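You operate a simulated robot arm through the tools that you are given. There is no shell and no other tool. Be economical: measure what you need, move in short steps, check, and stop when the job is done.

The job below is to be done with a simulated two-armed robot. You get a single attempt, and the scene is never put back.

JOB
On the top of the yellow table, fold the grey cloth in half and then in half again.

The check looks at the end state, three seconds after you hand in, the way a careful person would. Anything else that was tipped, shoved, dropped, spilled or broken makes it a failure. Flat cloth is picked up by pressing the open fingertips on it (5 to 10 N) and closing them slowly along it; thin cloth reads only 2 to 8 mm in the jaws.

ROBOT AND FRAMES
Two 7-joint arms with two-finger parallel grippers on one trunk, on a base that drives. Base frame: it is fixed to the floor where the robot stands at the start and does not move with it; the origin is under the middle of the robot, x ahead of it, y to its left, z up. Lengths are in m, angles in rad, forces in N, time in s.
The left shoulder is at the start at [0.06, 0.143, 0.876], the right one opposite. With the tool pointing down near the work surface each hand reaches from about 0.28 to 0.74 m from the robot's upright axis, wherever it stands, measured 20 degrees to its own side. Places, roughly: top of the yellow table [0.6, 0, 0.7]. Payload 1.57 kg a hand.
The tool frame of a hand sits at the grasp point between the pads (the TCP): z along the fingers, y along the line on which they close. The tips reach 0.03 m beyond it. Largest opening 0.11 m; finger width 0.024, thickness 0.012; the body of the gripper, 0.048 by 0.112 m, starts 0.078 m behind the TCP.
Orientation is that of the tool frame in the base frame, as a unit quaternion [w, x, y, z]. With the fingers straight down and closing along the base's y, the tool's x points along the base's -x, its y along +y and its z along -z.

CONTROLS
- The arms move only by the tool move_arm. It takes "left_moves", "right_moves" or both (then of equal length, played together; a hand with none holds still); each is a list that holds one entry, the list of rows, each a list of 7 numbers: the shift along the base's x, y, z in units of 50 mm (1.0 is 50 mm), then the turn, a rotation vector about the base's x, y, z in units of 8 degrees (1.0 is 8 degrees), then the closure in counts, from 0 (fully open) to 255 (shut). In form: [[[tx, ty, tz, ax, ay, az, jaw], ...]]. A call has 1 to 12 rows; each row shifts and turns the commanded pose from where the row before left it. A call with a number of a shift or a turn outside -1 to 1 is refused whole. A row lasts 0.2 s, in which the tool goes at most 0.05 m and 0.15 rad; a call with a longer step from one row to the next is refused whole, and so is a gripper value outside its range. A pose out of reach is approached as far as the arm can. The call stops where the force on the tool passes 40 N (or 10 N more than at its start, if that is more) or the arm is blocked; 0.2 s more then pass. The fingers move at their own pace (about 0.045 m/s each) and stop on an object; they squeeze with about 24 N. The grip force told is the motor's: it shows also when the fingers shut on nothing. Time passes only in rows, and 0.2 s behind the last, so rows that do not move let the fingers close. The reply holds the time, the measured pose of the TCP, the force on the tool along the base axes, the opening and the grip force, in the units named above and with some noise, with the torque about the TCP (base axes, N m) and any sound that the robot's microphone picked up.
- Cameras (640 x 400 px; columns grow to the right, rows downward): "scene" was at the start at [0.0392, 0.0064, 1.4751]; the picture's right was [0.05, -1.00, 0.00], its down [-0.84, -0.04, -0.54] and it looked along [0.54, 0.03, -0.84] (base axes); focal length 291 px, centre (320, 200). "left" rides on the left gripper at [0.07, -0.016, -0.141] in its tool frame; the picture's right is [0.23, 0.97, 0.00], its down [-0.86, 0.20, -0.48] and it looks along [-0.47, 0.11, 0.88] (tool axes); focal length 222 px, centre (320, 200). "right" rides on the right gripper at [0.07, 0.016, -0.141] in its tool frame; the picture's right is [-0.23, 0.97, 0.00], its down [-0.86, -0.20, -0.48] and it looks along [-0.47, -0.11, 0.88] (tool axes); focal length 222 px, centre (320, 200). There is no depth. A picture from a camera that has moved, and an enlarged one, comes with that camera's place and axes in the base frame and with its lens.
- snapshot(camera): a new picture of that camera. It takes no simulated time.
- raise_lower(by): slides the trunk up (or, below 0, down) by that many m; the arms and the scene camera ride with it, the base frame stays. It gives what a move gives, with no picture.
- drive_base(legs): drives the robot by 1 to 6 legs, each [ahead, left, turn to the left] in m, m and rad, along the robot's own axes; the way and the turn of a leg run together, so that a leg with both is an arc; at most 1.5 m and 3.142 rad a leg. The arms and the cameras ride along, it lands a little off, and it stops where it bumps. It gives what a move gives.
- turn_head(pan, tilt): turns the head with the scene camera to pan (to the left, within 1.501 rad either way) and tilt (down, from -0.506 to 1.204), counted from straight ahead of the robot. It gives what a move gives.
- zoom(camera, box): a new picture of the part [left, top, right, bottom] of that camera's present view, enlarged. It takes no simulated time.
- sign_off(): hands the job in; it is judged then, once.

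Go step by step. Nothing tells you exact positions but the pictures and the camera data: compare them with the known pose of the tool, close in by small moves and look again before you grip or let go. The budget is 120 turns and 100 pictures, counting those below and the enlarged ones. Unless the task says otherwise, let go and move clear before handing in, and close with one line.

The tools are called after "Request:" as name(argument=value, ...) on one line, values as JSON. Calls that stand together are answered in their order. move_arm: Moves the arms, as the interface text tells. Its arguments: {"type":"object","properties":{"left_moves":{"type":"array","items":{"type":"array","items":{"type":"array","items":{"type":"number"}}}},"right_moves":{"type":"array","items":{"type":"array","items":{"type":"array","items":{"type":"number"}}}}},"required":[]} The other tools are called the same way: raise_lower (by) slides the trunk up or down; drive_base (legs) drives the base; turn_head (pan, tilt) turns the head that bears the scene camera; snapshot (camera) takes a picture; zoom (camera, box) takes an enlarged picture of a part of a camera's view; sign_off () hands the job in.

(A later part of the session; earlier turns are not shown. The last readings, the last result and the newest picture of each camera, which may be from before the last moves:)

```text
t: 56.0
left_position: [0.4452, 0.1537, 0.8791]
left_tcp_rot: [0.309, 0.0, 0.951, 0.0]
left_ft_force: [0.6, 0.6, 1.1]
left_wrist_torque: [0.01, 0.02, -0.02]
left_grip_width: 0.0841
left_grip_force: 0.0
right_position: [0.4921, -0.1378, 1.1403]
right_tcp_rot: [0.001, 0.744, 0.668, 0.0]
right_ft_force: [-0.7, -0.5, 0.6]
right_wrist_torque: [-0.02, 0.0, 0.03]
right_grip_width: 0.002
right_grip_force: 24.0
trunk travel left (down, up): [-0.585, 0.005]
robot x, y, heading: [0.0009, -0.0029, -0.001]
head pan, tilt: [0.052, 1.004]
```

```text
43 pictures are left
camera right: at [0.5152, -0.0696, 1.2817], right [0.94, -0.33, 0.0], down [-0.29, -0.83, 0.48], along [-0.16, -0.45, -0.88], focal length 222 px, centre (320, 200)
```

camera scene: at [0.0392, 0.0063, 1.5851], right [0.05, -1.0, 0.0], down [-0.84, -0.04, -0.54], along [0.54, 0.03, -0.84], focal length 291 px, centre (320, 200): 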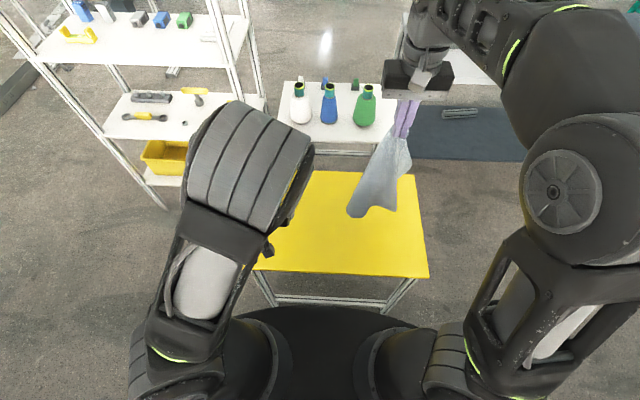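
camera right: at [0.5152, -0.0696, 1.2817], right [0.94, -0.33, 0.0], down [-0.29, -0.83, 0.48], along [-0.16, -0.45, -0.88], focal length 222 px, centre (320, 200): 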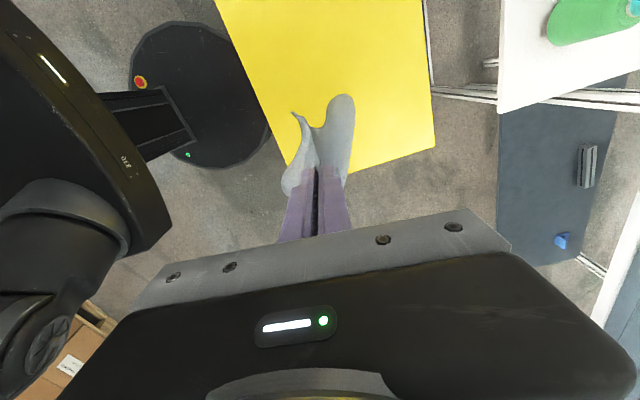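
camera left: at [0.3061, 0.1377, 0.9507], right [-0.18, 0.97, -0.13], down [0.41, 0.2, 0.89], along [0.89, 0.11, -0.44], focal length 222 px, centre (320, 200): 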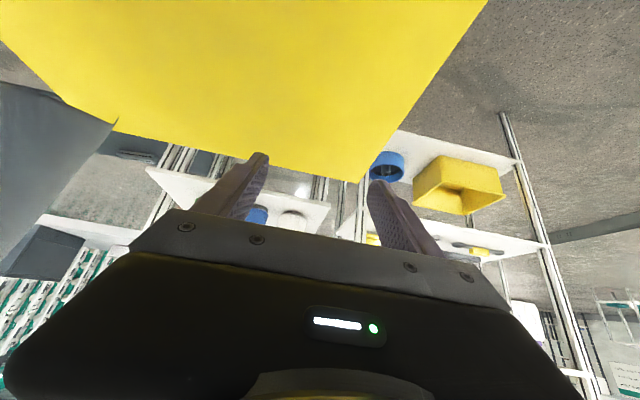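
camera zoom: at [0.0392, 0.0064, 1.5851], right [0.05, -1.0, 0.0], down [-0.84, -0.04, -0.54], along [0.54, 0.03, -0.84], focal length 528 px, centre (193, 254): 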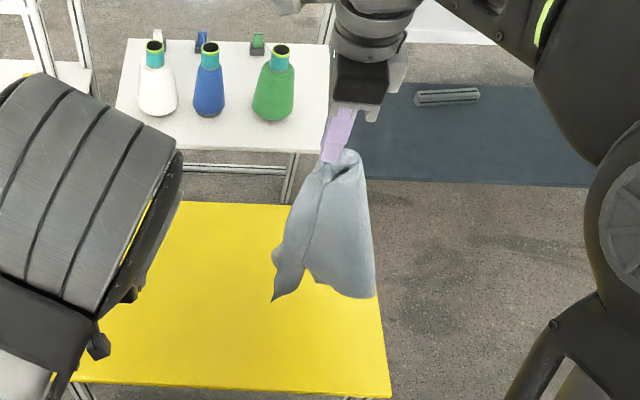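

The corner now hangs free at about (0.449, −0.104, 0.82). I'll yaw the tilted left hand so its fingers point to the right, then approach.

Request:
move_arm(left_moves=[[[0, 0, 0, 0, 0, -0.95, 80], [0, 0, 0, 0, 0, -0.95, 80], [0, 0, 0, 0, 0, -0.95, 80], [0, 0, 0, 0, 0, -0.95, 80], [0, 0, 0, 0, 0, -0.95, 80], [0, 0, 0, 0, 0, -0.95, 80], [0, 0, 0, 0, 0, -0.95, 80], [0, 0, 0, 0, 0, -0.95, 80], [0, 0, 0, 0, 0, -0.95, 80], [0, 0, 0, 0, 0, -0.95, 80], [0, 0, 0, 0, 0, 0, 80]]])

Request:
snapshot(camera="left")

Request:
snapshot(camera="scene")

```text
t: 58.4
left_position: [0.4456, 0.1554, 0.877]
left_tcp_rot: [0.244, 0.586, 0.749, -0.191]
left_ft_force: [-0.4, 0.2, 0.1]
left_wrist_torque: [0.02, -0.04, 0.03]
left_grip_width: 0.0756
left_grip_force: 0.1
right_position: [0.4922, -0.1368, 1.1403]
right_tcp_rot: [0.001, 0.743, 0.669, 0.0]
right_ft_force: [0.3, -0.2, -0.4]
right_wrist_torque: [-0.04, 0.02, -0.01]
right_grip_width: 0.0017
right_grip_force: 23.7
trunk travel left (down, up): [-0.585, 0.005]
robot x, y, heading: [0.0015, -0.0021, -0.002]
head pan, tilt: [0.052, 1.004]
```

```text
42 pictures are left
camera left: at [0.3964, 0.2859, 0.9504], right [0.9, 0.41, -0.13], down [0.29, -0.35, 0.89], along [0.32, -0.84, -0.44], focal length 222 px, centre (320, 200)
```

left: 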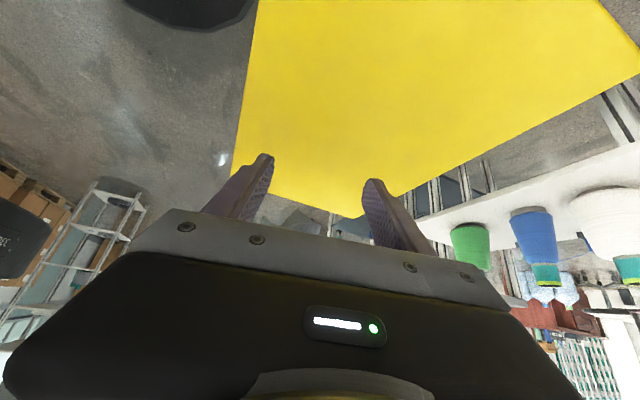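

```text
41 pictures are left
camera scene: at [0.039, 0.0065, 1.5852], right [0.05, -1.0, 0.0], down [-0.84, -0.04, -0.54], along [0.54, 0.03, -0.84], focal length 291 px, centre (320, 200)
```

scene: 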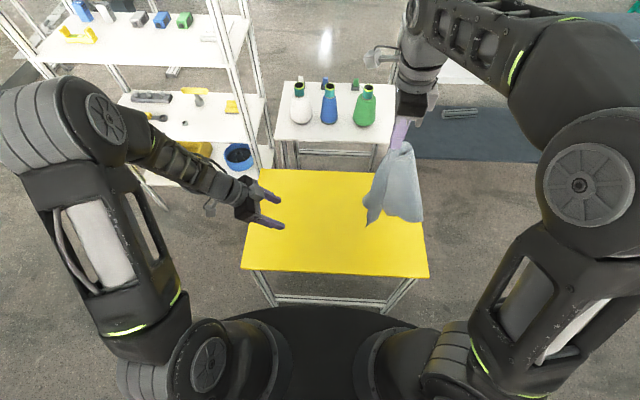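

The left hand now points at the hanging cloth. I'll move it most of the way and look.

Request:
move_arm(left_moves=[[[0, -0.6, 0, 0, 0, 0, 70], [0, -0.6, 0, 0, 0, 0, 70], [0, -0.6, 0, 0, 0, 0, 70], [0, -0.6, 0, 0, 0, 0, 70], [0, -0.6, 0, 0, 0, 0, 70], [0, -0.6, 0, 0, 0, 0, 70], [0, 0, 0, 0, 0, 0, 70]]])

Request:
snapshot(camera="left")

Request:
zoom(camera="scene", box=[300, 110, 460, 250])

```text
t: 60.0
left_position: [0.4465, -0.0268, 0.8777]
left_tcp_rot: [0.244, 0.585, 0.75, -0.19]
left_ft_force: [-0.1, 0.3, -0.8]
left_wrist_torque: [0.03, -0.03, -0.02]
left_grip_width: 0.0797
left_grip_force: 0.0
right_position: [0.492, -0.1365, 1.1407]
right_tcp_rot: [-0.001, 0.743, 0.669, 0.0]
right_ft_force: [0.1, 0.1, -0.6]
right_wrist_torque: [-0.03, 0.02, 0.03]
right_grip_width: 0.0019
right_grip_force: 23.6
trunk travel left (down, up): [-0.585, 0.005]
robot x, y, heading: [-0.0016, -0.0018, -0.005]
head pan, tilt: [0.052, 1.004]
```

```text
40 pictures are left
camera left: at [0.3961, 0.1052, 0.9509], right [0.9, 0.41, -0.13], down [0.29, -0.35, 0.89], along [0.32, -0.84, -0.44], focal length 222 px, centre (320, 200)
```

left: 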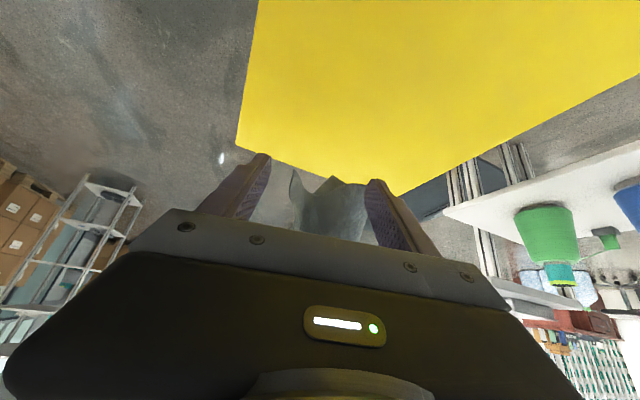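

```text
2.86 times, centred on (380, 180) of scene
camera zoom: at [0.0393, 0.0068, 1.5851], right [0.05, -1.0, 0.0], down [-0.84, -0.04, -0.54], along [0.54, 0.03, -0.84], focal length 830 px, centre (149, 257)
```

zoom: 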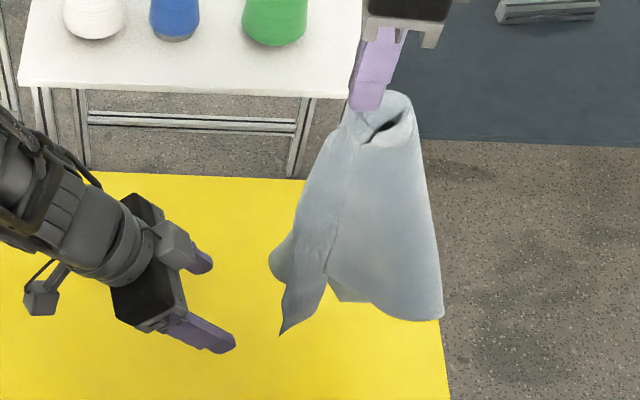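

The sharp corner sits between the fingers in the left view. I'll narrow the jaws a little, close the last 7 cm and look again.

Request:
move_arm(left_moves=[[[0.03, 0, -0.28, 0, 0, 0, 130], [0.04, 0, -0.28, 0, 0, 0, 130], [0, -0.45, 0, 0, 0, 0, 130], [0, -0.45, 0, 0, 0, 0, 130], [0, -0.3, 0, 0, 0, 0, 130], [0, 0, 0, 0, 0, 0, 130], [0, 0, 0, 0, 0, 0, 130]]])

Request:
zoom(camera="left", box=[200, 100, 440, 270])

Request:
zoom(camera="scene", box=[300, 110, 460, 250])

```text
t: 61.6
left_position: [0.4485, -0.086, 0.8489]
left_tcp_rot: [0.243, 0.585, 0.75, -0.19]
left_ft_force: [0.2, -0.1, 0.5]
left_wrist_torque: [-0.02, -0.01, 0.0]
left_grip_width: 0.0535
left_grip_force: 0.1
right_position: [0.4924, -0.1383, 1.1402]
right_tcp_rot: [0.001, 0.743, 0.669, 0.0]
right_ft_force: [0.5, 0.1, -0.7]
right_wrist_torque: [0.02, -0.02, 0.06]
right_grip_width: 0.0018
right_grip_force: 24.2
trunk travel left (down, up): [-0.585, 0.005]
robot x, y, heading: [-0.0025, -0.0032, 0.002]
head pan, tilt: [0.052, 1.004]
```

```text
2.35 times, centred on (320, 185) of left
camera zoom: at [0.4001, 0.0459, 0.9224], right [0.9, 0.41, -0.13], down [0.29, -0.35, 0.89], along [0.32, -0.84, -0.44], focal length 523 px, centre (320, 235)
```

zoom: 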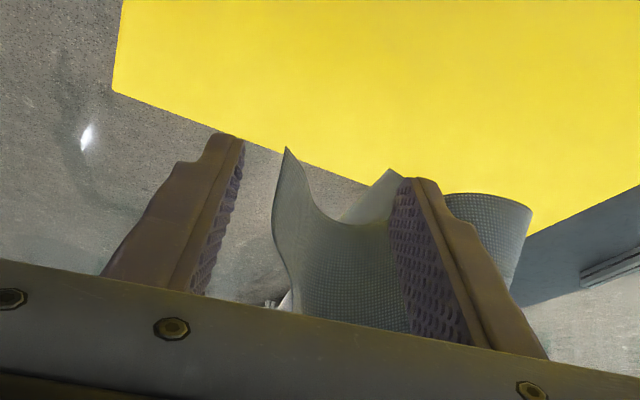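

```text
2.86 times, centred on (380, 180) of scene
camera zoom: at [0.0392, 0.0063, 1.5851], right [0.05, -1.0, 0.0], down [-0.84, -0.04, -0.54], along [0.54, 0.03, -0.84], focal length 830 px, centre (149, 257)
```

zoom: 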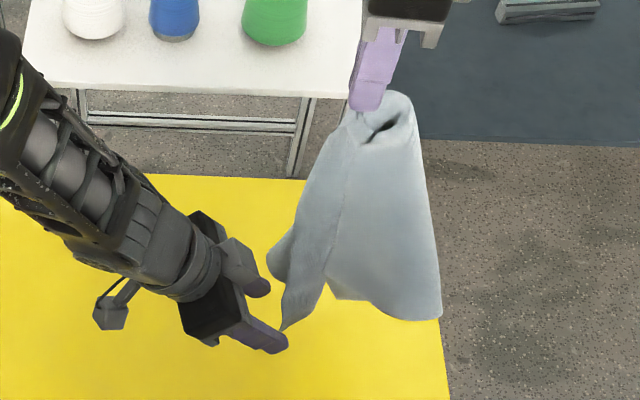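

The cloth near that corner faces the hand broadside. I'll back the left hand off and turn the right wrist about 64° more, so the sheet presents its edge to the left fingers.

Request:
move_arm(left_moves=[[[0, 0.6, 0, 0, 0, 0, 110], [0, 0.6, 0, 0, 0, 0, 110], [0, 0.6, 0, 0, 0, 0, 110], [0, 0, 0, 0, 0, 0, 110], [0, 0, 0, 0, 0, 0, 110], [0, 0, 0, 0, 0, 0, 110], [0, 0, 0, 0, 0, 0, 110], [0, 0, 0, 0, 0, 0, 110], [0, 0, 0, 0, 0, 0, 110], [0, 0, 0, 0, 0, 0, 110]]], right_moves=[[[0, 0, 0, 0, 0, 0, 255], [0, 0, 0, 0, 0, -1, 255], [0, 0, 0, 0, 0, -1, 255], [0, 0, 0, 0, 0, -1, 255], [0, 0, 0, 0, 0, -1, 255], [0, 0, 0, 0, 0, -1, 255], [0, 0, 0, 0, 0, -1, 255], [0, 0, 0, 0, 0, -1, 255], [0, 0, 0, 0, 0, -1, 255], [0, 0, 0, 0, 0, 0, 255]]])

Request:
zoom(camera="left", box=[200, 100, 440, 270])

Request:
zoom(camera="scene", box=[300, 110, 460, 250])

```text
t: 63.8
left_position: [0.4507, 0.004, 0.8508]
left_tcp_rot: [0.243, 0.586, 0.75, -0.19]
left_ft_force: [-0.9, -0.7, -0.5]
left_wrist_torque: [0.01, 0.0, -0.02]
left_grip_width: 0.0625
left_grip_force: 0.0
right_position: [0.4925, -0.1369, 1.1409]
right_tcp_rot: [-0.001, 0.985, 0.172, -0.001]
right_ft_force: [-0.3, -0.2, 0.0]
right_wrist_torque: [-0.01, -0.01, 0.01]
right_grip_width: 0.0014
right_grip_force: 23.5
trunk travel left (down, up): [-0.585, 0.005]
robot x, y, heading: [-0.0041, 0.0001, 0.0]
head pan, tilt: [0.052, 1.004]
```

```text
2.35 times, centred on (320, 185) of left
camera zoom: at [0.3998, 0.1358, 0.9226], right [0.9, 0.41, -0.13], down [0.29, -0.35, 0.89], along [0.32, -0.84, -0.44], focal length 523 px, centre (320, 235)
```

zoom: 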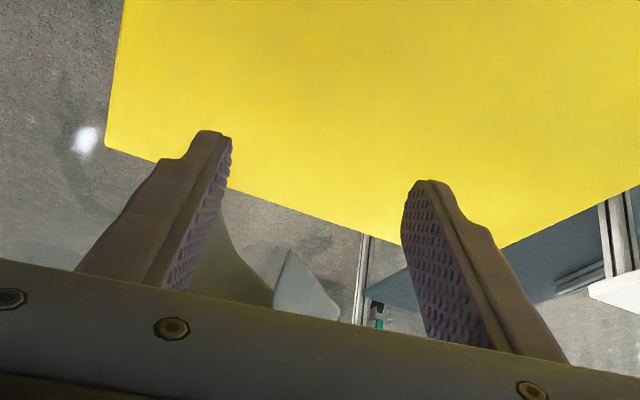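

```text
2.86 times, centred on (380, 180) of scene
camera zoom: at [0.0393, 0.0064, 1.5851], right [0.05, -1.0, 0.0], down [-0.84, -0.04, -0.54], along [0.54, 0.03, -0.84], focal length 830 px, centre (149, 257)
```

zoom: 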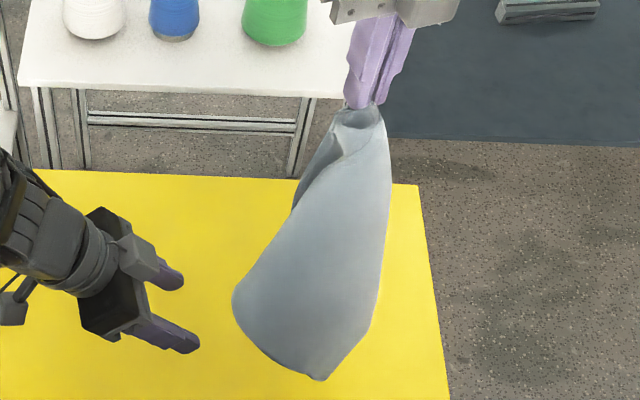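

The turn went past the best view. I'll turn the right wrist back halfway, bring it forward and lower, and yaw the left hand to a diagonal approach.

Request:
move_arm(right_moves=[[[0.2, 0, -0.16, 0, 0, 1, 255], [0.2, 0, -0.16, 0, 0, 1, 255], [0.2, 0, -0.16, 0, 0, 1, 255], [0.2, 0, -0.16, 0, 0, 1, 255], [0.2, 0, -0.16, 0, 0, 0, 255], [0, 0, 0, 0, 0, 0, 255], [0, 0, 0, 0, 0, 0, 255], [0, 0, 0, 0, 0, 0, 255], [0, 0, 0, 0, 0, 0, 255], [0, 0, 0, 0, 0, 0, 255]]], left_moves=[[[0, 0, 0, 0, 0, 0, 110], [0, 0, 0, 0, 0, 0, 110], [0, 0, 0, 0, 0, 0, 110], [0, 0, 0, 0, 0, 0, 110], [0, 0, -0.1, 0, 0, 1, 110], [0, -0.1, -0.2, 0, 0, 1, 110], [0, -0.2, -0.2, 0, 0, 1, 110], [0, -0.2, -0.2, 0, 0, 1, 110], [0, -0.2, -0.1, 0, 0, 1, 110], [0, 0, 0, 0, 0, 0, 110]]])

Request:
snapshot(camera="left")

Request:
zoom(camera="scene", box=[300, 90, 460, 230])

```text
t: 66.0
left_position: [0.45, -0.0303, 0.8098]
left_tcp_rot: [0.294, 0.294, 0.904, -0.096]
left_ft_force: [-0.8, 0.0, 0.7]
left_wrist_torque: [-0.02, -0.02, -0.01]
left_grip_width: 0.063
left_grip_force: 0.0
right_position: [0.5414, -0.1375, 1.1012]
right_tcp_rot: [0.0, 0.899, 0.438, -0.001]
right_ft_force: [0.3, 0.0, 0.1]
right_wrist_torque: [-0.01, 0.0, -0.02]
right_grip_width: 0.0018
right_grip_force: 23.3
trunk travel left (down, up): [-0.585, 0.005]
robot x, y, heading: [-0.0, -0.0008, 0.002]
head pan, tilt: [0.052, 1.004]
```

```text
34 pictures are left
camera left: at [0.3273, 0.0381, 0.8821], right [0.42, 0.9, -0.13], down [0.45, -0.08, 0.89], along [0.79, -0.44, -0.44], focal length 222 px, centre (320, 200)
```

left: 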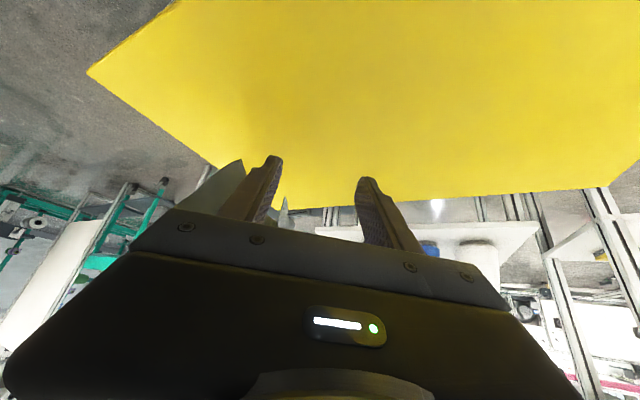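

```text
2.86 times, centred on (380, 160) of scene
camera zoom: at [0.0394, 0.0068, 1.5851], right [0.05, -1.0, 0.0], down [-0.84, -0.04, -0.54], along [0.54, 0.03, -0.84], focal length 830 px, centre (149, 314)
```

zoom: 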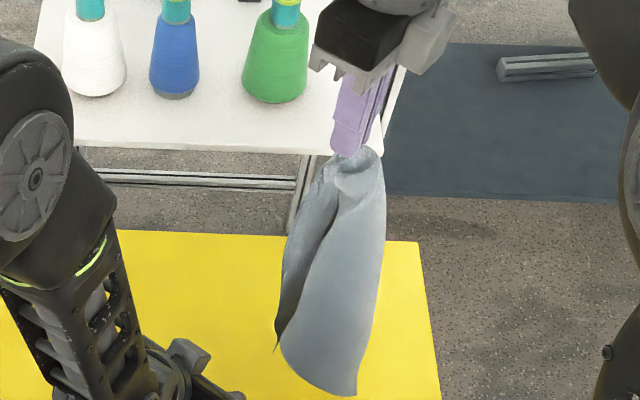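

The corner now shows edge-on between the left fingers, at about (0.515, −0.110, 0.771). I'll advance along the diagonal so it enters the jaws.

Request:
move_arm(left_moves=[[[0.425, -0.35, -0.09, 0, 0, 0, 98], [0.425, -0.35, -0.09, 0, 0, 0, 98], [0.425, -0.35, -0.09, 0, 0, 0, 98], [0.425, -0.35, -0.09, 0, 0, 0, 98], [0, 0, 0, 0, 0, 0, 98]]])

Request:
zoom(camera="left", box=[200, 100, 440, 270])

Request:
zoom(camera="scene", box=[300, 90, 460, 230])

```text
t: 67.2
left_position: [0.535, -0.101, 0.7916]
left_tcp_rot: [0.294, 0.293, 0.905, -0.095]
left_ft_force: [-0.1, 0.9, 0.4]
left_wrist_torque: [0.01, -0.01, 0.01]
left_grip_width: 0.0675
left_grip_force: 0.2
right_position: [0.5417, -0.1378, 1.101]
right_tcp_rot: [0.001, 0.899, 0.439, 0.0]
right_ft_force: [0.8, -0.3, -0.2]
right_wrist_torque: [0.01, -0.03, 0.0]
right_grip_width: 0.0019
right_grip_force: 23.9
trunk travel left (down, up): [-0.585, 0.005]
robot x, y, heading: [0.0015, 0.002, 0.0]
head pan, tilt: [0.052, 1.004]
```

```text
2.35 times, centred on (320, 185) of left
camera zoom: at [0.4121, -0.0314, 0.8648], right [0.42, 0.9, -0.13], down [0.45, -0.08, 0.89], along [0.79, -0.44, -0.44], focal length 523 px, centre (320, 235)
```

zoom: 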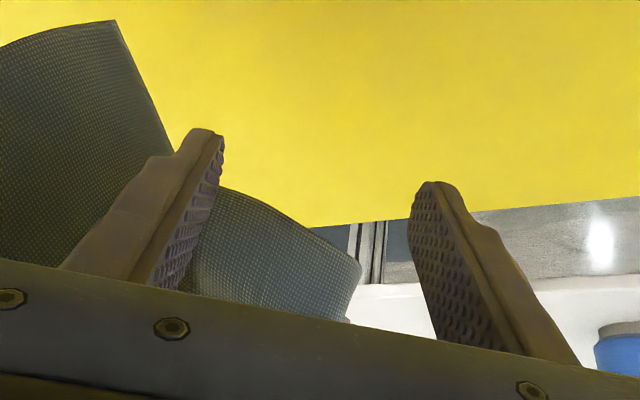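

```text
2.86 times, centred on (380, 160) of scene
camera zoom: at [0.0391, 0.0066, 1.5852], right [0.05, -1.0, 0.0], down [-0.84, -0.04, -0.54], along [0.54, 0.03, -0.84], focal length 830 px, centre (149, 314)
```

zoom: 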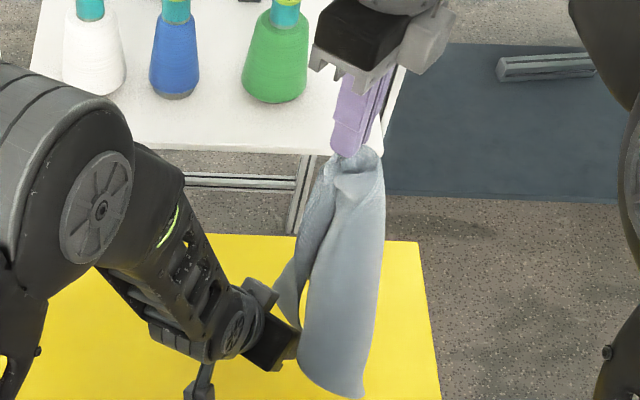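

Cloth from the corner side is between the jaws, with the tail outside. I'll close and see what's caught.

Request:
move_arm(left_moves=[[[0, 0, 0, 0, 0, 0, 150], [0, 0, 0, 0, 0, 0, 190], [0, 0, 0, 0, 0, 0, 225], [0, 0, 0, 0, 0, 0, 255], [0, 0, 0, 0, 0, 0, 255], [0, 0, 0, 0, 0, 0, 255]]])

Request:
zoom(camera="left", box=[160, 100, 480, 300])

Request:
zoom(camera="scene", box=[300, 90, 460, 230])

```text
t: 68.6
left_position: [0.5352, -0.1016, 0.7925]
left_tcp_rot: [0.294, 0.294, 0.904, -0.096]
left_ft_force: [-1.1, -0.2, -1.0]
left_wrist_torque: [-0.02, 0.02, 0.02]
left_grip_width: 0.0002
left_grip_force: 21.2
right_position: [0.5415, -0.1389, 1.1016]
right_tcp_rot: [0.0, 0.898, 0.439, 0.0]
right_ft_force: [-0.2, 0.0, -0.3]
right_wrist_torque: [0.04, -0.01, -0.01]
right_grip_width: 0.0017
right_grip_force: 23.9
trunk travel left (down, up): [-0.585, 0.005]
robot x, y, heading: [0.0004, 0.002, 0.0]
head pan, tilt: [0.052, 1.004]
```

```text
2.00 times, centred on (320, 200) of left
camera zoom: at [0.4121, -0.0314, 0.8648], right [0.42, 0.9, -0.13], down [0.45, -0.08, 0.89], along [0.79, -0.44, -0.44], focal length 444 px, centre (320, 200)
```

zoom: 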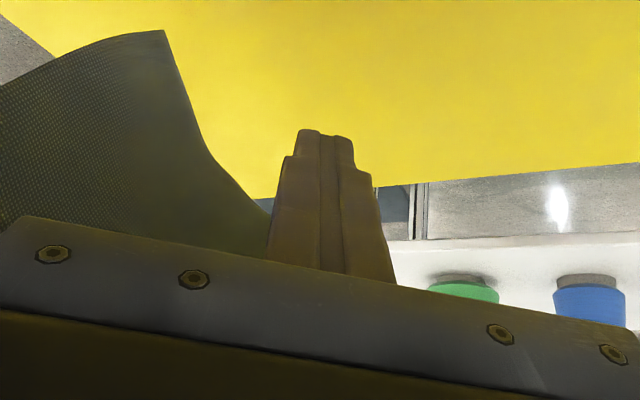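

```text
2.86 times, centred on (380, 160) of scene
camera zoom: at [0.0393, 0.0064, 1.5851], right [0.05, -1.0, 0.0], down [-0.84, -0.04, -0.54], along [0.54, 0.03, -0.84], focal length 830 px, centre (149, 314)
```

zoom: 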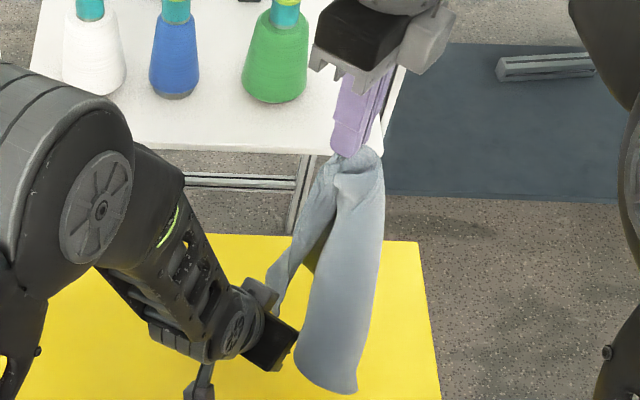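

Nothing is caught; the flap is lying higher, at the base of the fingers. I'll back out along the approach, reopen and look again.

Request:
move_arm(left_moves=[[[-0.25, 0.18, 0.4, 0, 0, 0, 255], [-0.25, 0.18, 0.4, 0, 0, 0, 255], [-0.25, 0.18, 0.4, 0, 0, 0, 200], [-0.2, 0.14, 0, 0, 0, 0, 120], [0, 0, 0, 0, 0, 0, 98], [0, 0, 0, 0, 0, 0, 98], [0, 0, 0, 0, 0, 0, 98]]])

Request:
zoom(camera="left", box=[160, 100, 480, 300])

Request:
zoom(camera="scene", box=[300, 90, 460, 230])

```text
t: 70.2
left_position: [0.4868, -0.0665, 0.8521]
left_tcp_rot: [0.294, 0.294, 0.905, -0.096]
left_ft_force: [-0.1, -0.6, -0.3]
left_wrist_torque: [-0.01, 0.0, -0.02]
left_grip_width: 0.0677
left_grip_force: 0.1
right_position: [0.5416, -0.1378, 1.1024]
right_tcp_rot: [0.001, 0.899, 0.438, -0.001]
right_ft_force: [0.2, 0.1, 0.7]
right_wrist_torque: [0.01, 0.0, -0.03]
right_grip_width: 0.0017
right_grip_force: 23.5
trunk travel left (down, up): [-0.585, 0.005]
robot x, y, heading: [-0.0004, -0.0029, 0.001]
head pan, tilt: [0.052, 1.004]
```

```text
2.00 times, centred on (320, 200) of left
camera zoom: at [0.3641, 0.0024, 0.925], right [0.42, 0.9, -0.13], down [0.45, -0.08, 0.89], along [0.79, -0.44, -0.44], focal length 444 px, centre (320, 200)
```

zoom: 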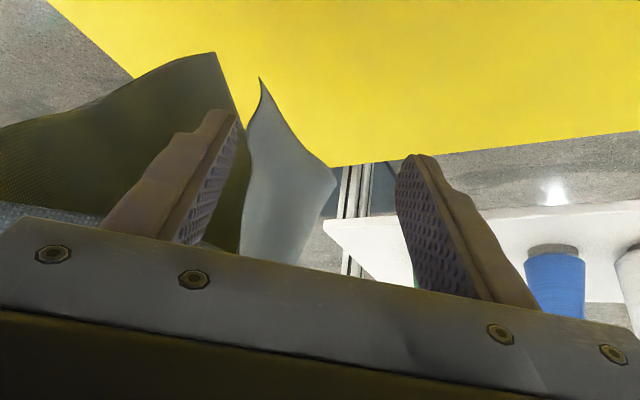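

```text
2.86 times, centred on (380, 160) of scene
camera zoom: at [0.0392, 0.0064, 1.5851], right [0.05, -1.0, 0.0], down [-0.84, -0.04, -0.54], along [0.54, 0.03, -0.84], focal length 830 px, centre (149, 314)
```

zoom: 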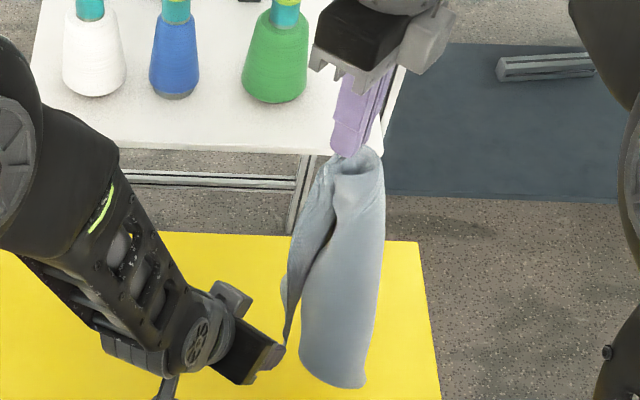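

The flap, with its tip at about (0.515, −0.12, 0.773), is now clearly framed between the fingers. The last approach was about 3 cm too low and off-centre, so I'll advance with a corrected vector.

Request:
move_arm(left_moves=[[[0.273, -0.297, -0.227, 0, 0, 0, 98], [0.273, -0.297, -0.227, 0, 0, 0, 98], [0.273, -0.297, -0.227, 0, 0, 0, 98], [0, 0, 0, 0, 0, 0, 98]]])

Request:
zoom(camera="left", box=[160, 100, 480, 300])

```text
t: 71.2
left_position: [0.5289, -0.1107, 0.8186]
left_tcp_rot: [0.294, 0.294, 0.904, -0.096]
left_ft_force: [0.1, -0.3, 1.0]
left_wrist_torque: [0.02, -0.02, 0.01]
left_grip_width: 0.0679
left_grip_force: 0.0
right_position: [0.5403, -0.1362, 1.1009]
right_tcp_rot: [0.0, 0.899, 0.438, -0.001]
right_ft_force: [0.3, -0.1, -0.2]
right_wrist_torque: [-0.02, 0.02, -0.01]
right_grip_width: 0.0019
right_grip_force: 24.0
trunk travel left (down, up): [-0.585, 0.005]
robot x, y, heading: [-0.0024, -0.0002, -0.003]
head pan, tilt: [0.052, 1.004]
```

```text
2.00 times, centred on (320, 200) of left
camera zoom: at [0.4055, -0.0419, 0.8912], right [0.42, 0.9, -0.13], down [0.45, -0.08, 0.89], along [0.79, -0.44, -0.44], focal length 444 px, centre (320, 200)
```

zoom: 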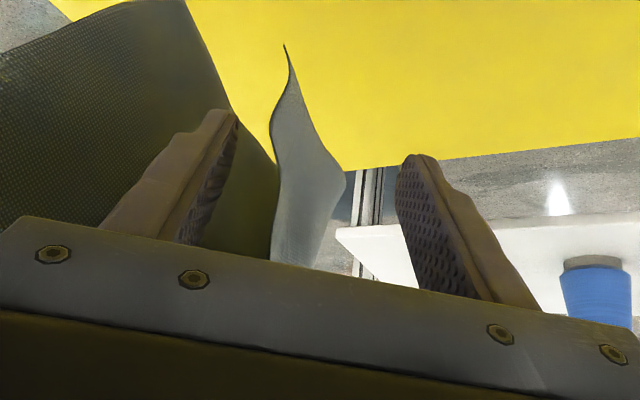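

Request:
move_arm(left_moves=[[[0.05, -0.05, -0.03, 0, 0, 0, 130], [0, 0, 0, 0, 0, 0, 170], [0, 0, 0, 0, 0, 0, 210], [0, 0, 0, 0, 0, 0, 255], [0, 0, 0, 0, 0, 0, 255], [0, 0, 0, 0, 0, 0, 255]]])

Request:
zoom(camera="left", box=[160, 100, 480, 300])

```text
t: 72.6
left_position: [0.5308, -0.1144, 0.8165]
left_tcp_rot: [0.294, 0.294, 0.905, -0.096]
left_ft_force: [-0.2, -0.7, -0.4]
left_wrist_torque: [-0.01, -0.03, 0.0]
left_grip_width: 0.0019
left_grip_force: 23.4
right_position: [0.5427, -0.1376, 1.0998]
right_tcp_rot: [0.0, 0.899, 0.439, -0.001]
right_ft_force: [-0.4, 1.1, 0.2]
right_wrist_torque: [-0.01, 0.0, -0.01]
right_grip_width: 0.002
right_grip_force: 23.1
trunk travel left (down, up): [-0.585, 0.005]
robot x, y, heading: [-0.0001, -0.0018, -0.007]
head pan, tilt: [0.052, 1.004]
```

```text
2.00 times, centred on (320, 200) of left
camera zoom: at [0.4079, -0.0445, 0.8896], right [0.42, 0.9, -0.13], down [0.45, -0.08, 0.89], along [0.79, -0.44, -0.44], focal length 444 px, centre (320, 200)
```

zoom: 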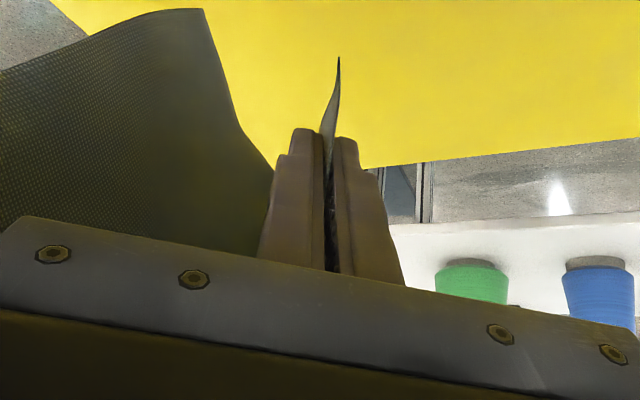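

The left hand now holds the second corner (1.9 mm, single flap with its tip showing). I'll spread the hands apart, raise the left and untwist the right wrist.

Request:
move_arm(left_moves=[[[0, 0.2, 0.4, 0, 0, 0, 255], [0, 0.3, 0.4, 0, 0, 0, 255], [0, 0.35, 0.35, 0, 0, 0, 255], [0, 0.35, 0.35, 0, 0, 0, 255], [0, 0.4, 0.35, 0, 0, 0, 255], [0, 0.4, 0.35, 0, 0, 0, 255], [0, 0.4, 0.35, 0, 0, 0, 255], [0, 0.4, 0.3, 0, 0, 0, 255], [0, 0.4, 0.3, 0, 0, 0, 255], [0, 0.4, 0.2, 0, 0, 0, 255], [0, 0.4, 0.2, 0, 0, 0, 255], [0, 0.2, 0.1, 0, 0, 0, 255]]], right_moves=[[[0, 0, 0, 0, 0, 1, 255], [0, 0, 0, 0, 0, 1, 255], [0, 0, 0, 0, 0, 1, 255], [0, 0, 0, 0, 0, 1, 255], [0, 0, 0, 0, 0, 1, 255], [0, 0, 0, 0, 0, 1, 255], [0, 0, 0, 0, 0, 1, 255], [0, 0, 0, 0, 0, 1, 255], [0, 0, 0, 0, 0, 1, 255], [0, 0, 0, 0, 0, 1, 255], [0, 0, 0, 0, 0, 1, 255], [0, 0, 0, 0, 0, 1, 255]]])

Request:
snapshot(camera="scene")

Request:
snapshot(camera="right")

```text
t: 75.2
left_position: [0.5305, 0.0932, 0.9996]
left_tcp_rot: [0.294, 0.296, 0.904, -0.097]
left_ft_force: [1.4, -19.0, 1.8]
left_wrist_torque: [0.8, 0.05, 0.06]
left_grip_width: 0.0024
left_grip_force: 23.6
right_position: [0.5418, -0.1335, 1.102]
right_tcp_rot: [0.0, 0.273, 0.962, 0.002]
right_ft_force: [-1.7, 18.5, -2.0]
right_wrist_torque: [0.58, 0.06, 0.11]
right_grip_width: 0.0021
right_grip_force: 23.8
trunk travel left (down, up): [-0.585, 0.005]
robot x, y, heading: [-0.0013, 0.0036, 0.004]
head pan, tilt: [0.052, 1.004]
```

```text
24 pictures are left
camera scene: at [0.0393, 0.0065, 1.5851], right [0.05, -1.0, 0.0], down [-0.84, -0.04, -0.54], along [0.54, 0.03, -0.84], focal length 291 px, centre (320, 200)
```

scene: 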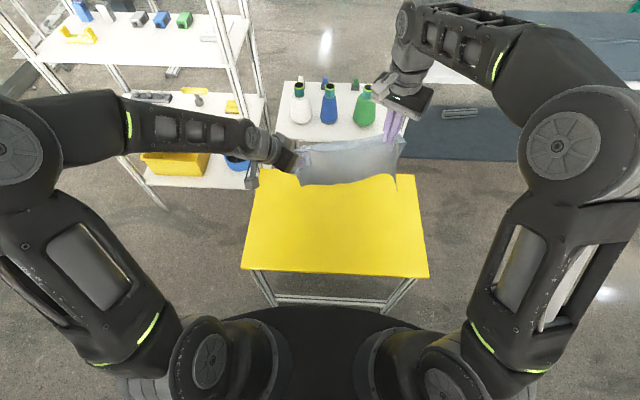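

```text
23 pictures are left
camera right: at [0.49, -0.0843, 1.2424], right [0.7, 0.71, 0.0], down [0.62, -0.62, 0.48], along [0.34, -0.33, -0.88], focal length 222 px, centre (320, 200)
```

right: 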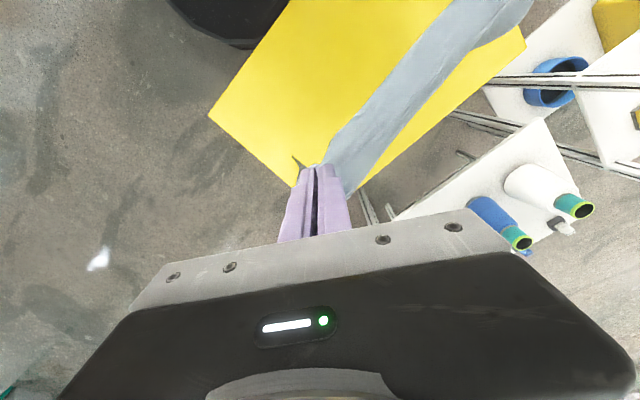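

The cloth is now taut between the hands (19 N), so I'll ease it at once, level the hands a bit and look closely.

Request:
move_arm(left_moves=[[[0, -0.25, 0.2, 0, 0, 0, 255], [0, -0.1, 0.3, 0, 0, 0, 255], [0, 0, 0, 0, 0, 0, 255], [0, 0, 0, 0, 0, 0, 255], [0, 0, 0, 0, 0, 0, 255]]], right_moves=[[[0, 0, 0, 0, 0, 0, 255], [0, 0, -0.3, 0, 0, 0, 255], [0, 0, -0.3, 0, 0, 0, 255], [0, 0, 0, 0, 0, 0, 255], [0, 0, 0, 0, 0, 0, 255]]])

Request:
zoom(camera="scene", box=[240, 70, 440, 220])

```text
t: 76.4
left_position: [0.5304, 0.0778, 1.0246]
left_tcp_rot: [0.294, 0.294, 0.905, -0.096]
left_ft_force: [0.9, -3.6, 0.4]
left_wrist_torque: [0.14, 0.02, 0.01]
left_grip_width: 0.0019
left_grip_force: 23.6
right_position: [0.5418, -0.1387, 1.0711]
right_tcp_rot: [0.0, 0.276, 0.961, -0.001]
right_ft_force: [0.0, 1.9, 0.4]
right_wrist_torque: [0.07, 0.02, 0.02]
right_grip_width: 0.0018
right_grip_force: 23.9
trunk travel left (down, up): [-0.585, 0.005]
robot x, y, heading: [0.001, 0.0004, -0.001]
head pan, tilt: [0.052, 1.004]
```

```text
2.67 times, centred on (340, 145) of scene
camera zoom: at [0.0394, 0.0064, 1.5851], right [0.05, -1.0, 0.0], down [-0.84, -0.04, -0.54], along [0.54, 0.03, -0.84], focal length 775 px, centre (267, 347)
```

zoom: 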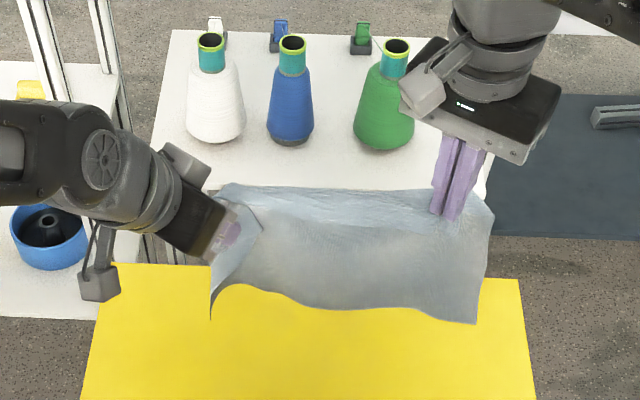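

The hanging bottom edge measures about 0.34 m, so the hands hold the original near edge with the far edge hanging down, which is what I want. I'll turn both tools to point straight down.

Request:
move_arm(left_moves=[[[0, 0, 0, 0.4, 0.5, -0.64, 255], [0, 0, 0, 0.41, 0.49, -0.64, 255], [0, 0, 0, 0.43, 0.47, -0.64, 255], [0, 0, 0, 0.45, 0.45, -0.64, 255], [0, 0, 0, 0.48, 0.42, -0.64, 255], [0, 0, 0, 0.5, 0.4, -0.64, 255], [0, 0, 0, 0.52, 0.37, -0.64, 255], [0, 0, 0, 0, 0, 0, 255]]], right_moves=[[[0, 0, -0.1, 0, 0, 0.57, 255], [0, 0, -0.1, 0, 0, 0.57, 255], [0, 0, -0.1, 0, 0, 0.57, 255], [0, 0, -0.1, 0, 0, 0.57, 255], [0, 0, -0.1, 0, 0, 0.57, 255], [0, 0, -0.1, 0, 0, 0.57, 255], [0, 0, 0, 0, 0, 0.57, 255], [0, 0, 0, 0, 0, 0, 255]]])

Request:
zoom(camera="scene", box=[240, 70, 440, 220])

```text
t: 78.2
left_position: [0.5301, 0.0784, 1.0241]
left_tcp_rot: [-0.021, 0.58, 0.814, -0.038]
left_ft_force: [-0.5, 0.1, 0.1]
left_wrist_torque: [0.0, -0.01, 0.05]
left_grip_width: 0.0019
left_grip_force: 23.3
right_position: [0.5408, -0.1375, 1.0409]
right_tcp_rot: [0.001, -0.001, 1.0, 0.0]
right_ft_force: [-0.2, 0.4, 0.2]
right_wrist_torque: [0.02, 0.02, -0.01]
right_grip_width: 0.0016
right_grip_force: 23.7
trunk travel left (down, up): [-0.585, 0.005]
robot x, y, heading: [0.0019, 0.0018, 0.008]
head pan, tilt: [0.052, 1.004]
```

```text
2.67 times, centred on (340, 145) of scene
camera zoom: at [0.039, 0.0067, 1.5852], right [0.05, -1.0, 0.0], down [-0.84, -0.04, -0.54], along [0.54, 0.03, -0.84], focal length 775 px, centre (267, 347)
```

zoom: 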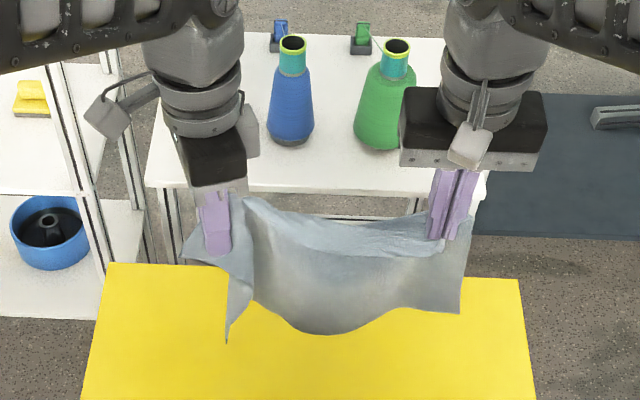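

Both tools point down and the cloth hangs as a sheet. I'll stretch slightly, ease the left twist, and lower until the far edge is about to touch the table.

Request:
move_arm(left_moves=[[[0.2, 0.04, -0.27, 0, 0, 0.35, 255], [0.2, 0.04, -0.27, 0, 0, 0.35, 255], [0.2, 0.04, -0.27, 0, 0, 0.35, 255], [0.2, 0.04, -0.27, 0, 0, 0.35, 255], [0.2, 0.04, -0.27, 0, 0, 0.35, 255], [0.2, 0.04, -0.27, 0, 0, 0.35, 255], [0, 0, 0, 0, 0, 0, 255], [0, 0, 0, 0, 0, 0, 255]]], right_moves=[[[0.2, 0, -0.32, 0, 0, 0, 255], [0.2, 0, -0.32, 0, 0, 0, 255], [0.2, 0, -0.32, 0, 0, 0, 255], [0.2, 0, -0.32, 0, 0, 0, 255], [0.2, 0, -0.32, 0, 0, 0, 255], [0.2, 0, -0.32, 0, 0, 0, 255], [0, 0, 0, 0, 0, 0, 255], [0, 0, 0, 0, 0, 0, 255]]])

Request:
zoom(camera="scene", box=[230, 80, 450, 240])

```text
t: 80.0
left_position: [0.5904, 0.0903, 0.9416]
left_tcp_rot: [-0.014, 0.454, 0.89, -0.042]
left_ft_force: [-0.6, -2.6, -1.0]
left_wrist_torque: [0.14, 0.0, -0.1]
left_grip_width: 0.0017
left_grip_force: 23.7
right_position: [0.6012, -0.1365, 0.9447]
right_tcp_rot: [0.001, 0.0, 1.0, 0.0]
right_ft_force: [0.2, 4.2, 1.0]
right_wrist_torque: [0.12, 0.01, -0.04]
right_grip_width: 0.0019
right_grip_force: 23.6
trunk travel left (down, up): [-0.585, 0.005]
robot x, y, heading: [0.0009, 0.0004, -0.0]
head pan, tilt: [0.052, 1.004]
```

```text
2.50 times, centred on (340, 160) of scene
camera zoom: at [0.0397, 0.0064, 1.5851], right [0.05, -1.0, 0.0], down [-0.84, -0.04, -0.54], along [0.54, 0.03, -0.84], focal length 727 px, centre (270, 300)
```

zoom: 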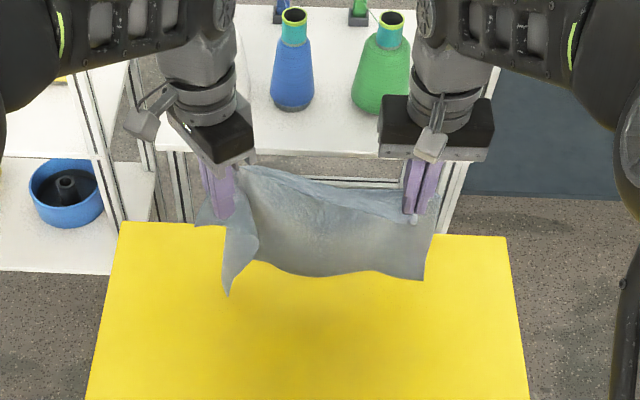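

The far edge hovers just over the table at x≈0.65. I'll lay the cloth down by bringing the hands down along an arc toward the robot.

Request:
move_arm(left_moves=[[[-0.44, 0, -0.45, 0, 0, 0, 255], [-0.56, 0, -0.29, 0, 0, 0, 255], [-0.56, 0, -0.29, 0, 0, 0, 255], [-0.46, 0, -0.43, 0, 0, 0, 255], [-0.46, 0, -0.43, 0, 0, 0, 255], [-0.28, 0, -0.41, 0, 0, 0, 255], [-0.28, 0, -0.41, 0, 0, 0, 255], [-0.175, 0, -0.43, 0, 0, 0, 255], [-0.175, 0, -0.43, 0, 0, 0, 255], [0, 0, 0, 0, 0, 0, 255]]], right_moves=[[[-0.64, 0, -0.45, 0, 0, 0, 255], [-0.56, 0, -0.29, 0, 0, 0, 255], [-0.56, 0, -0.29, 0, 0, 0, 255], [-0.46, 0, -0.43, 0, 0, 0, 255], [-0.46, 0, -0.43, 0, 0, 0, 255], [-0.28, 0, -0.41, 0, 0, 0, 255], [-0.28, 0, -0.41, 0, 0, 0, 255], [-0.175, 0, -0.43, 0, 0, 0, 255], [-0.175, 0, -0.43, 0, 0, 0, 255], [0, 0, 0, 0, 0, 0, 255]]])

Request:
zoom(camera="scene", box=[230, 130, 450, 290])

```text
t: 82.2
left_position: [0.4209, 0.0914, 0.765]
left_tcp_rot: [-0.014, 0.453, 0.89, -0.04]
left_ft_force: [-0.4, -4.2, -1.5]
left_wrist_torque: [0.1, 0.01, -0.08]
left_grip_width: 0.0022
left_grip_force: 23.4
right_position: [0.4215, -0.138, 0.7662]
right_tcp_rot: [0.001, 0.0, 1.0, 0.0]
right_ft_force: [1.2, 3.3, 1.8]
right_wrist_torque: [0.13, -0.02, -0.08]
right_grip_width: 0.0017
right_grip_force: 23.8
trunk travel left (down, up): [-0.585, 0.005]
robot x, y, heading: [-0.0033, 0.0008, 0.001]
head pan, tilt: [0.052, 1.004]
```

```text
2.50 times, centred on (340, 210) of scene
camera zoom: at [0.0391, 0.0064, 1.5852], right [0.05, -1.0, 0.0], down [-0.84, -0.04, -0.54], along [0.54, 0.03, -0.84], focal length 727 px, centre (270, 175)
```

zoom: 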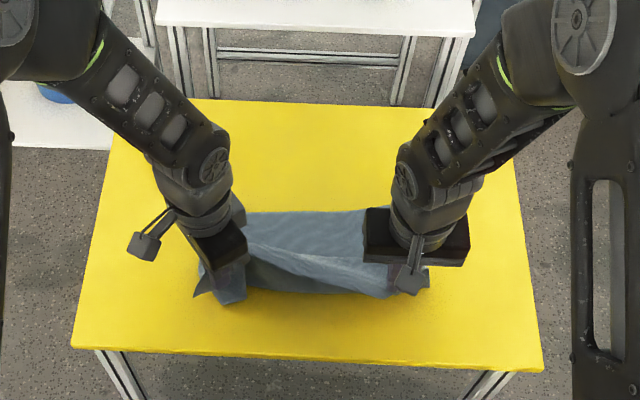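

The far half lies on the table from about x 0.57 to 0.43, with the upper half rising to the hands, which is already the half-fold shape. I'll carry the hands forward over the far edge while lowering.

Request:
move_arm(left_moves=[[[0.4, 0, 0.1, 0, 0, 0, 255], [0.4, 0, 0, 0, 0, 0, 255], [0.4, 0, -0.1, 0, 0, 0, 255], [0.4, 0, -0.25, 0, 0, 0, 255], [0.4, 0, -0.35, 0, 0, 0, 255], [0.4, 0, -0.4, 0, 0, 0, 255], [0.2, 0, -0.1, 0, 0, 0, 255], [0, 0, 0, 0, 0, 0, 255]]], right_moves=[[[0.4, 0, 0.1, 0, 0, 0, 255], [0.4, 0, 0, 0, 0, 0, 255], [0.4, 0, -0.1, 0, 0, 0, 255], [0.4, 0, -0.25, 0, 0, 0, 255], [0.4, 0, -0.35, 0, 0, 0, 255], [0.4, 0, -0.4, 0, 0, 0, 255], [0.2, 0, -0.1, 0, 0, 0, 255], [0, 0, 0, 0, 0, 0, 255]]])

Request:
zoom(camera="scene", box=[230, 130, 450, 290])

```text
t: 84.0
left_position: [0.5515, 0.0901, 0.709]
left_tcp_rot: [-0.014, 0.454, 0.89, -0.04]
left_ft_force: [-0.2, -4.7, -1.1]
left_wrist_torque: [0.16, 0.05, -0.09]
left_grip_width: 0.0019
left_grip_force: 23.9
right_position: [0.5519, -0.1366, 0.7122]
right_tcp_rot: [0.001, 0.002, 1.0, 0.0]
right_ft_force: [0.5, 4.9, 0.8]
right_wrist_torque: [0.13, 0.01, -0.07]
right_grip_width: 0.002
right_grip_force: 23.3
trunk travel left (down, up): [-0.585, 0.005]
robot x, y, heading: [0.0006, -0.0039, -0.003]
head pan, tilt: [0.052, 1.004]
```

```text
2.50 times, centred on (340, 210) of scene
camera zoom: at [0.0393, 0.0064, 1.5851], right [0.05, -1.0, 0.0], down [-0.84, -0.04, -0.54], along [0.54, 0.03, -0.84], focal length 727 px, centre (270, 175)
```

zoom: 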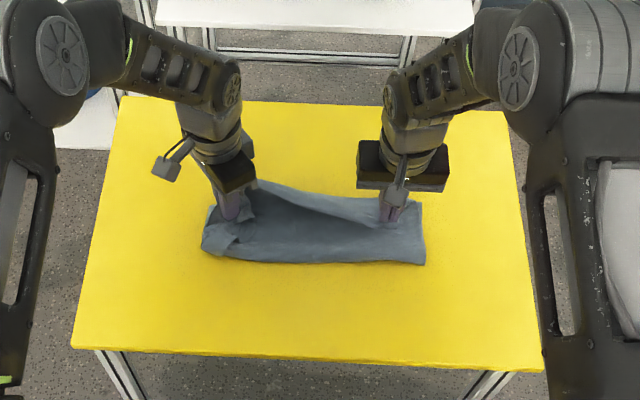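

The fold line is at x≈0.487 and the hem is about at the far edge. I'll bring the hem slightly further forward and down, then release gently.

Request:
move_arm(left_moves=[[[0.3, 0, 0, 0, 0, 0, 255], [0.3, 0, -0.1, 0, 0, 0, 255], [0, 0, -0.08, 0, 0, 0, 255], [0, 0, 0, 0, 0, 0, 255]]], right_moves=[[[0.3, 0, 0, 0, 0, 0, 255], [0.3, 0, -0.1, 0, 0, 0, 255], [0, 0, -0.12, 0, 0, 0, 255], [0, 0, 0, 0, 0, 0, 255]]])

Request:
zoom(camera="scene", box=[270, 150, 410, 250])

```text
t: 85.0
left_position: [0.5815, 0.0901, 0.7013]
left_tcp_rot: [-0.014, 0.453, 0.891, -0.041]
left_ft_force: [-0.4, -3.7, -1.1]
left_wrist_torque: [0.13, 0.01, -0.11]
left_grip_width: 0.0018
left_grip_force: 23.5
right_position: [0.582, -0.1365, 0.7004]
right_tcp_rot: [0.001, 0.001, 1.0, -0.001]
right_ft_force: [-0.1, 3.5, 1.4]
right_wrist_torque: [0.14, -0.04, -0.04]
right_grip_width: 0.0019
right_grip_force: 23.2
trunk travel left (down, up): [-0.585, 0.005]
robot x, y, heading: [0.004, -0.0016, -0.0]
head pan, tilt: [0.052, 1.004]
```

```text
4.00 times, centred on (340, 200) of scene
camera zoom: at [0.0393, 0.0064, 1.5851], right [0.05, -1.0, 0.0], down [-0.84, -0.04, -0.54], along [0.54, 0.03, -0.84], focal length 1163 px, centre (240, 200)
```

zoom: 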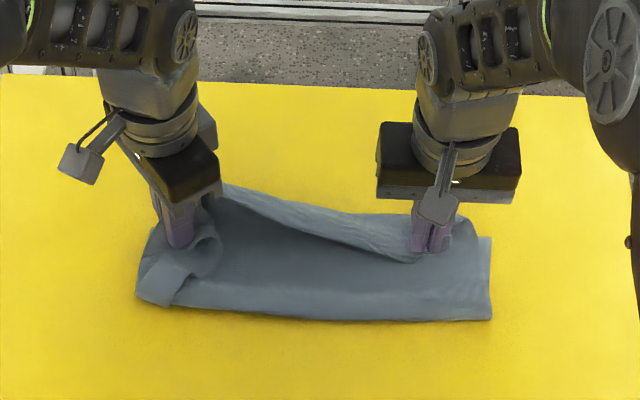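

I'll release both hands, rise clear and see how it settled.

Request:
move_arm(left_moves=[[[0, -0.1, -0.06, 0, 0, 0, 255], [0, 0, 0, 0, 0, 0, 200], [0, 0, 0, 0, 0, 0, 190], [0, 0, 0, 0, 0, 0, 190], [0, 0, 0.3, 0, 0, 0, 190], [0, 0, 0.6, 0, 0, 0, 190], [0, 0.3, 0.6, 0, 0, 0, 190], [0, 0.8, 0.3, 0, 0, 0, 190], [0, 0.9, 0.2, 0, 0, 0, 190], [0, 0.9, 0.2, 0, 0, 0, 190], [-0.3, 0.9, 0, 0, 0, 0, 190], [-0.3, 0.9, 0, 0, 0, 0, 190]]], right_moves=[[[0, 0.1, -0.06, 0, 0, 0, 255], [0, 0, 0, 0, 0, 0, 200], [0, 0, 0, 0, 0, 0, 190], [0, 0, 0, 0, 0, 0, 190], [0, 0, 0.3, 0, 0, 0, 190], [0, 0, 0.6, 0, 0, 0, 190], [0, -0.3, 0.6, 0, 0, 0, 190], [0, -0.8, 0.3, 0, 0, 0, 190], [0, -0.9, 0.2, 0, 0, 0, 190], [0, -0.9, 0.2, 0, 0, 0, 190], [-0.3, -0.9, 0, 0, 0, 0, 190], [-0.3, -0.9, 0, 0, 0, 0, 190]]])

Request:
zoom(camera="scene", box=[270, 150, 410, 250])

```text
t: 87.6
left_position: [0.5528, 0.3203, 0.8069]
left_tcp_rot: [-0.014, 0.454, 0.89, -0.04]
left_ft_force: [-0.1, 0.6, 0.8]
left_wrist_torque: [-0.01, 0.0, 0.0]
left_grip_width: 0.0282
left_grip_force: 0.0
right_position: [0.5514, -0.3669, 0.8088]
right_tcp_rot: [0.001, 0.001, 1.0, 0.0]
right_ft_force: [0.3, -0.3, 0.1]
right_wrist_torque: [0.0, -0.02, 0.01]
right_grip_width: 0.028
right_grip_force: 0.0
trunk travel left (down, up): [-0.585, 0.005]
robot x, y, heading: [-0.0014, -0.0014, 0.003]
head pan, tilt: [0.052, 1.004]
```

```text
4.00 times, centred on (340, 200) of scene
camera zoom: at [0.0387, 0.0063, 1.5852], right [0.05, -1.0, 0.0], down [-0.84, -0.04, -0.54], along [0.54, 0.03, -0.84], focal length 1163 px, centre (240, 200)
```

zoom: 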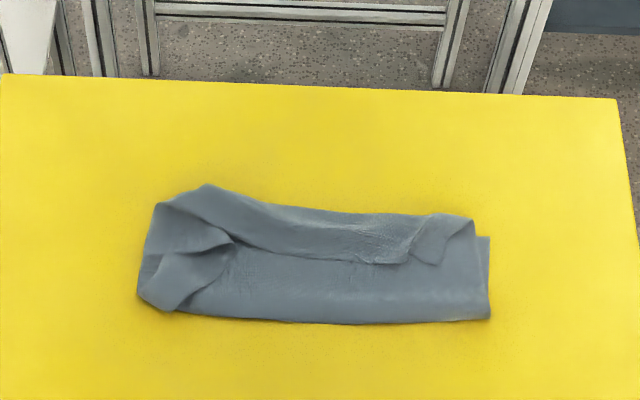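

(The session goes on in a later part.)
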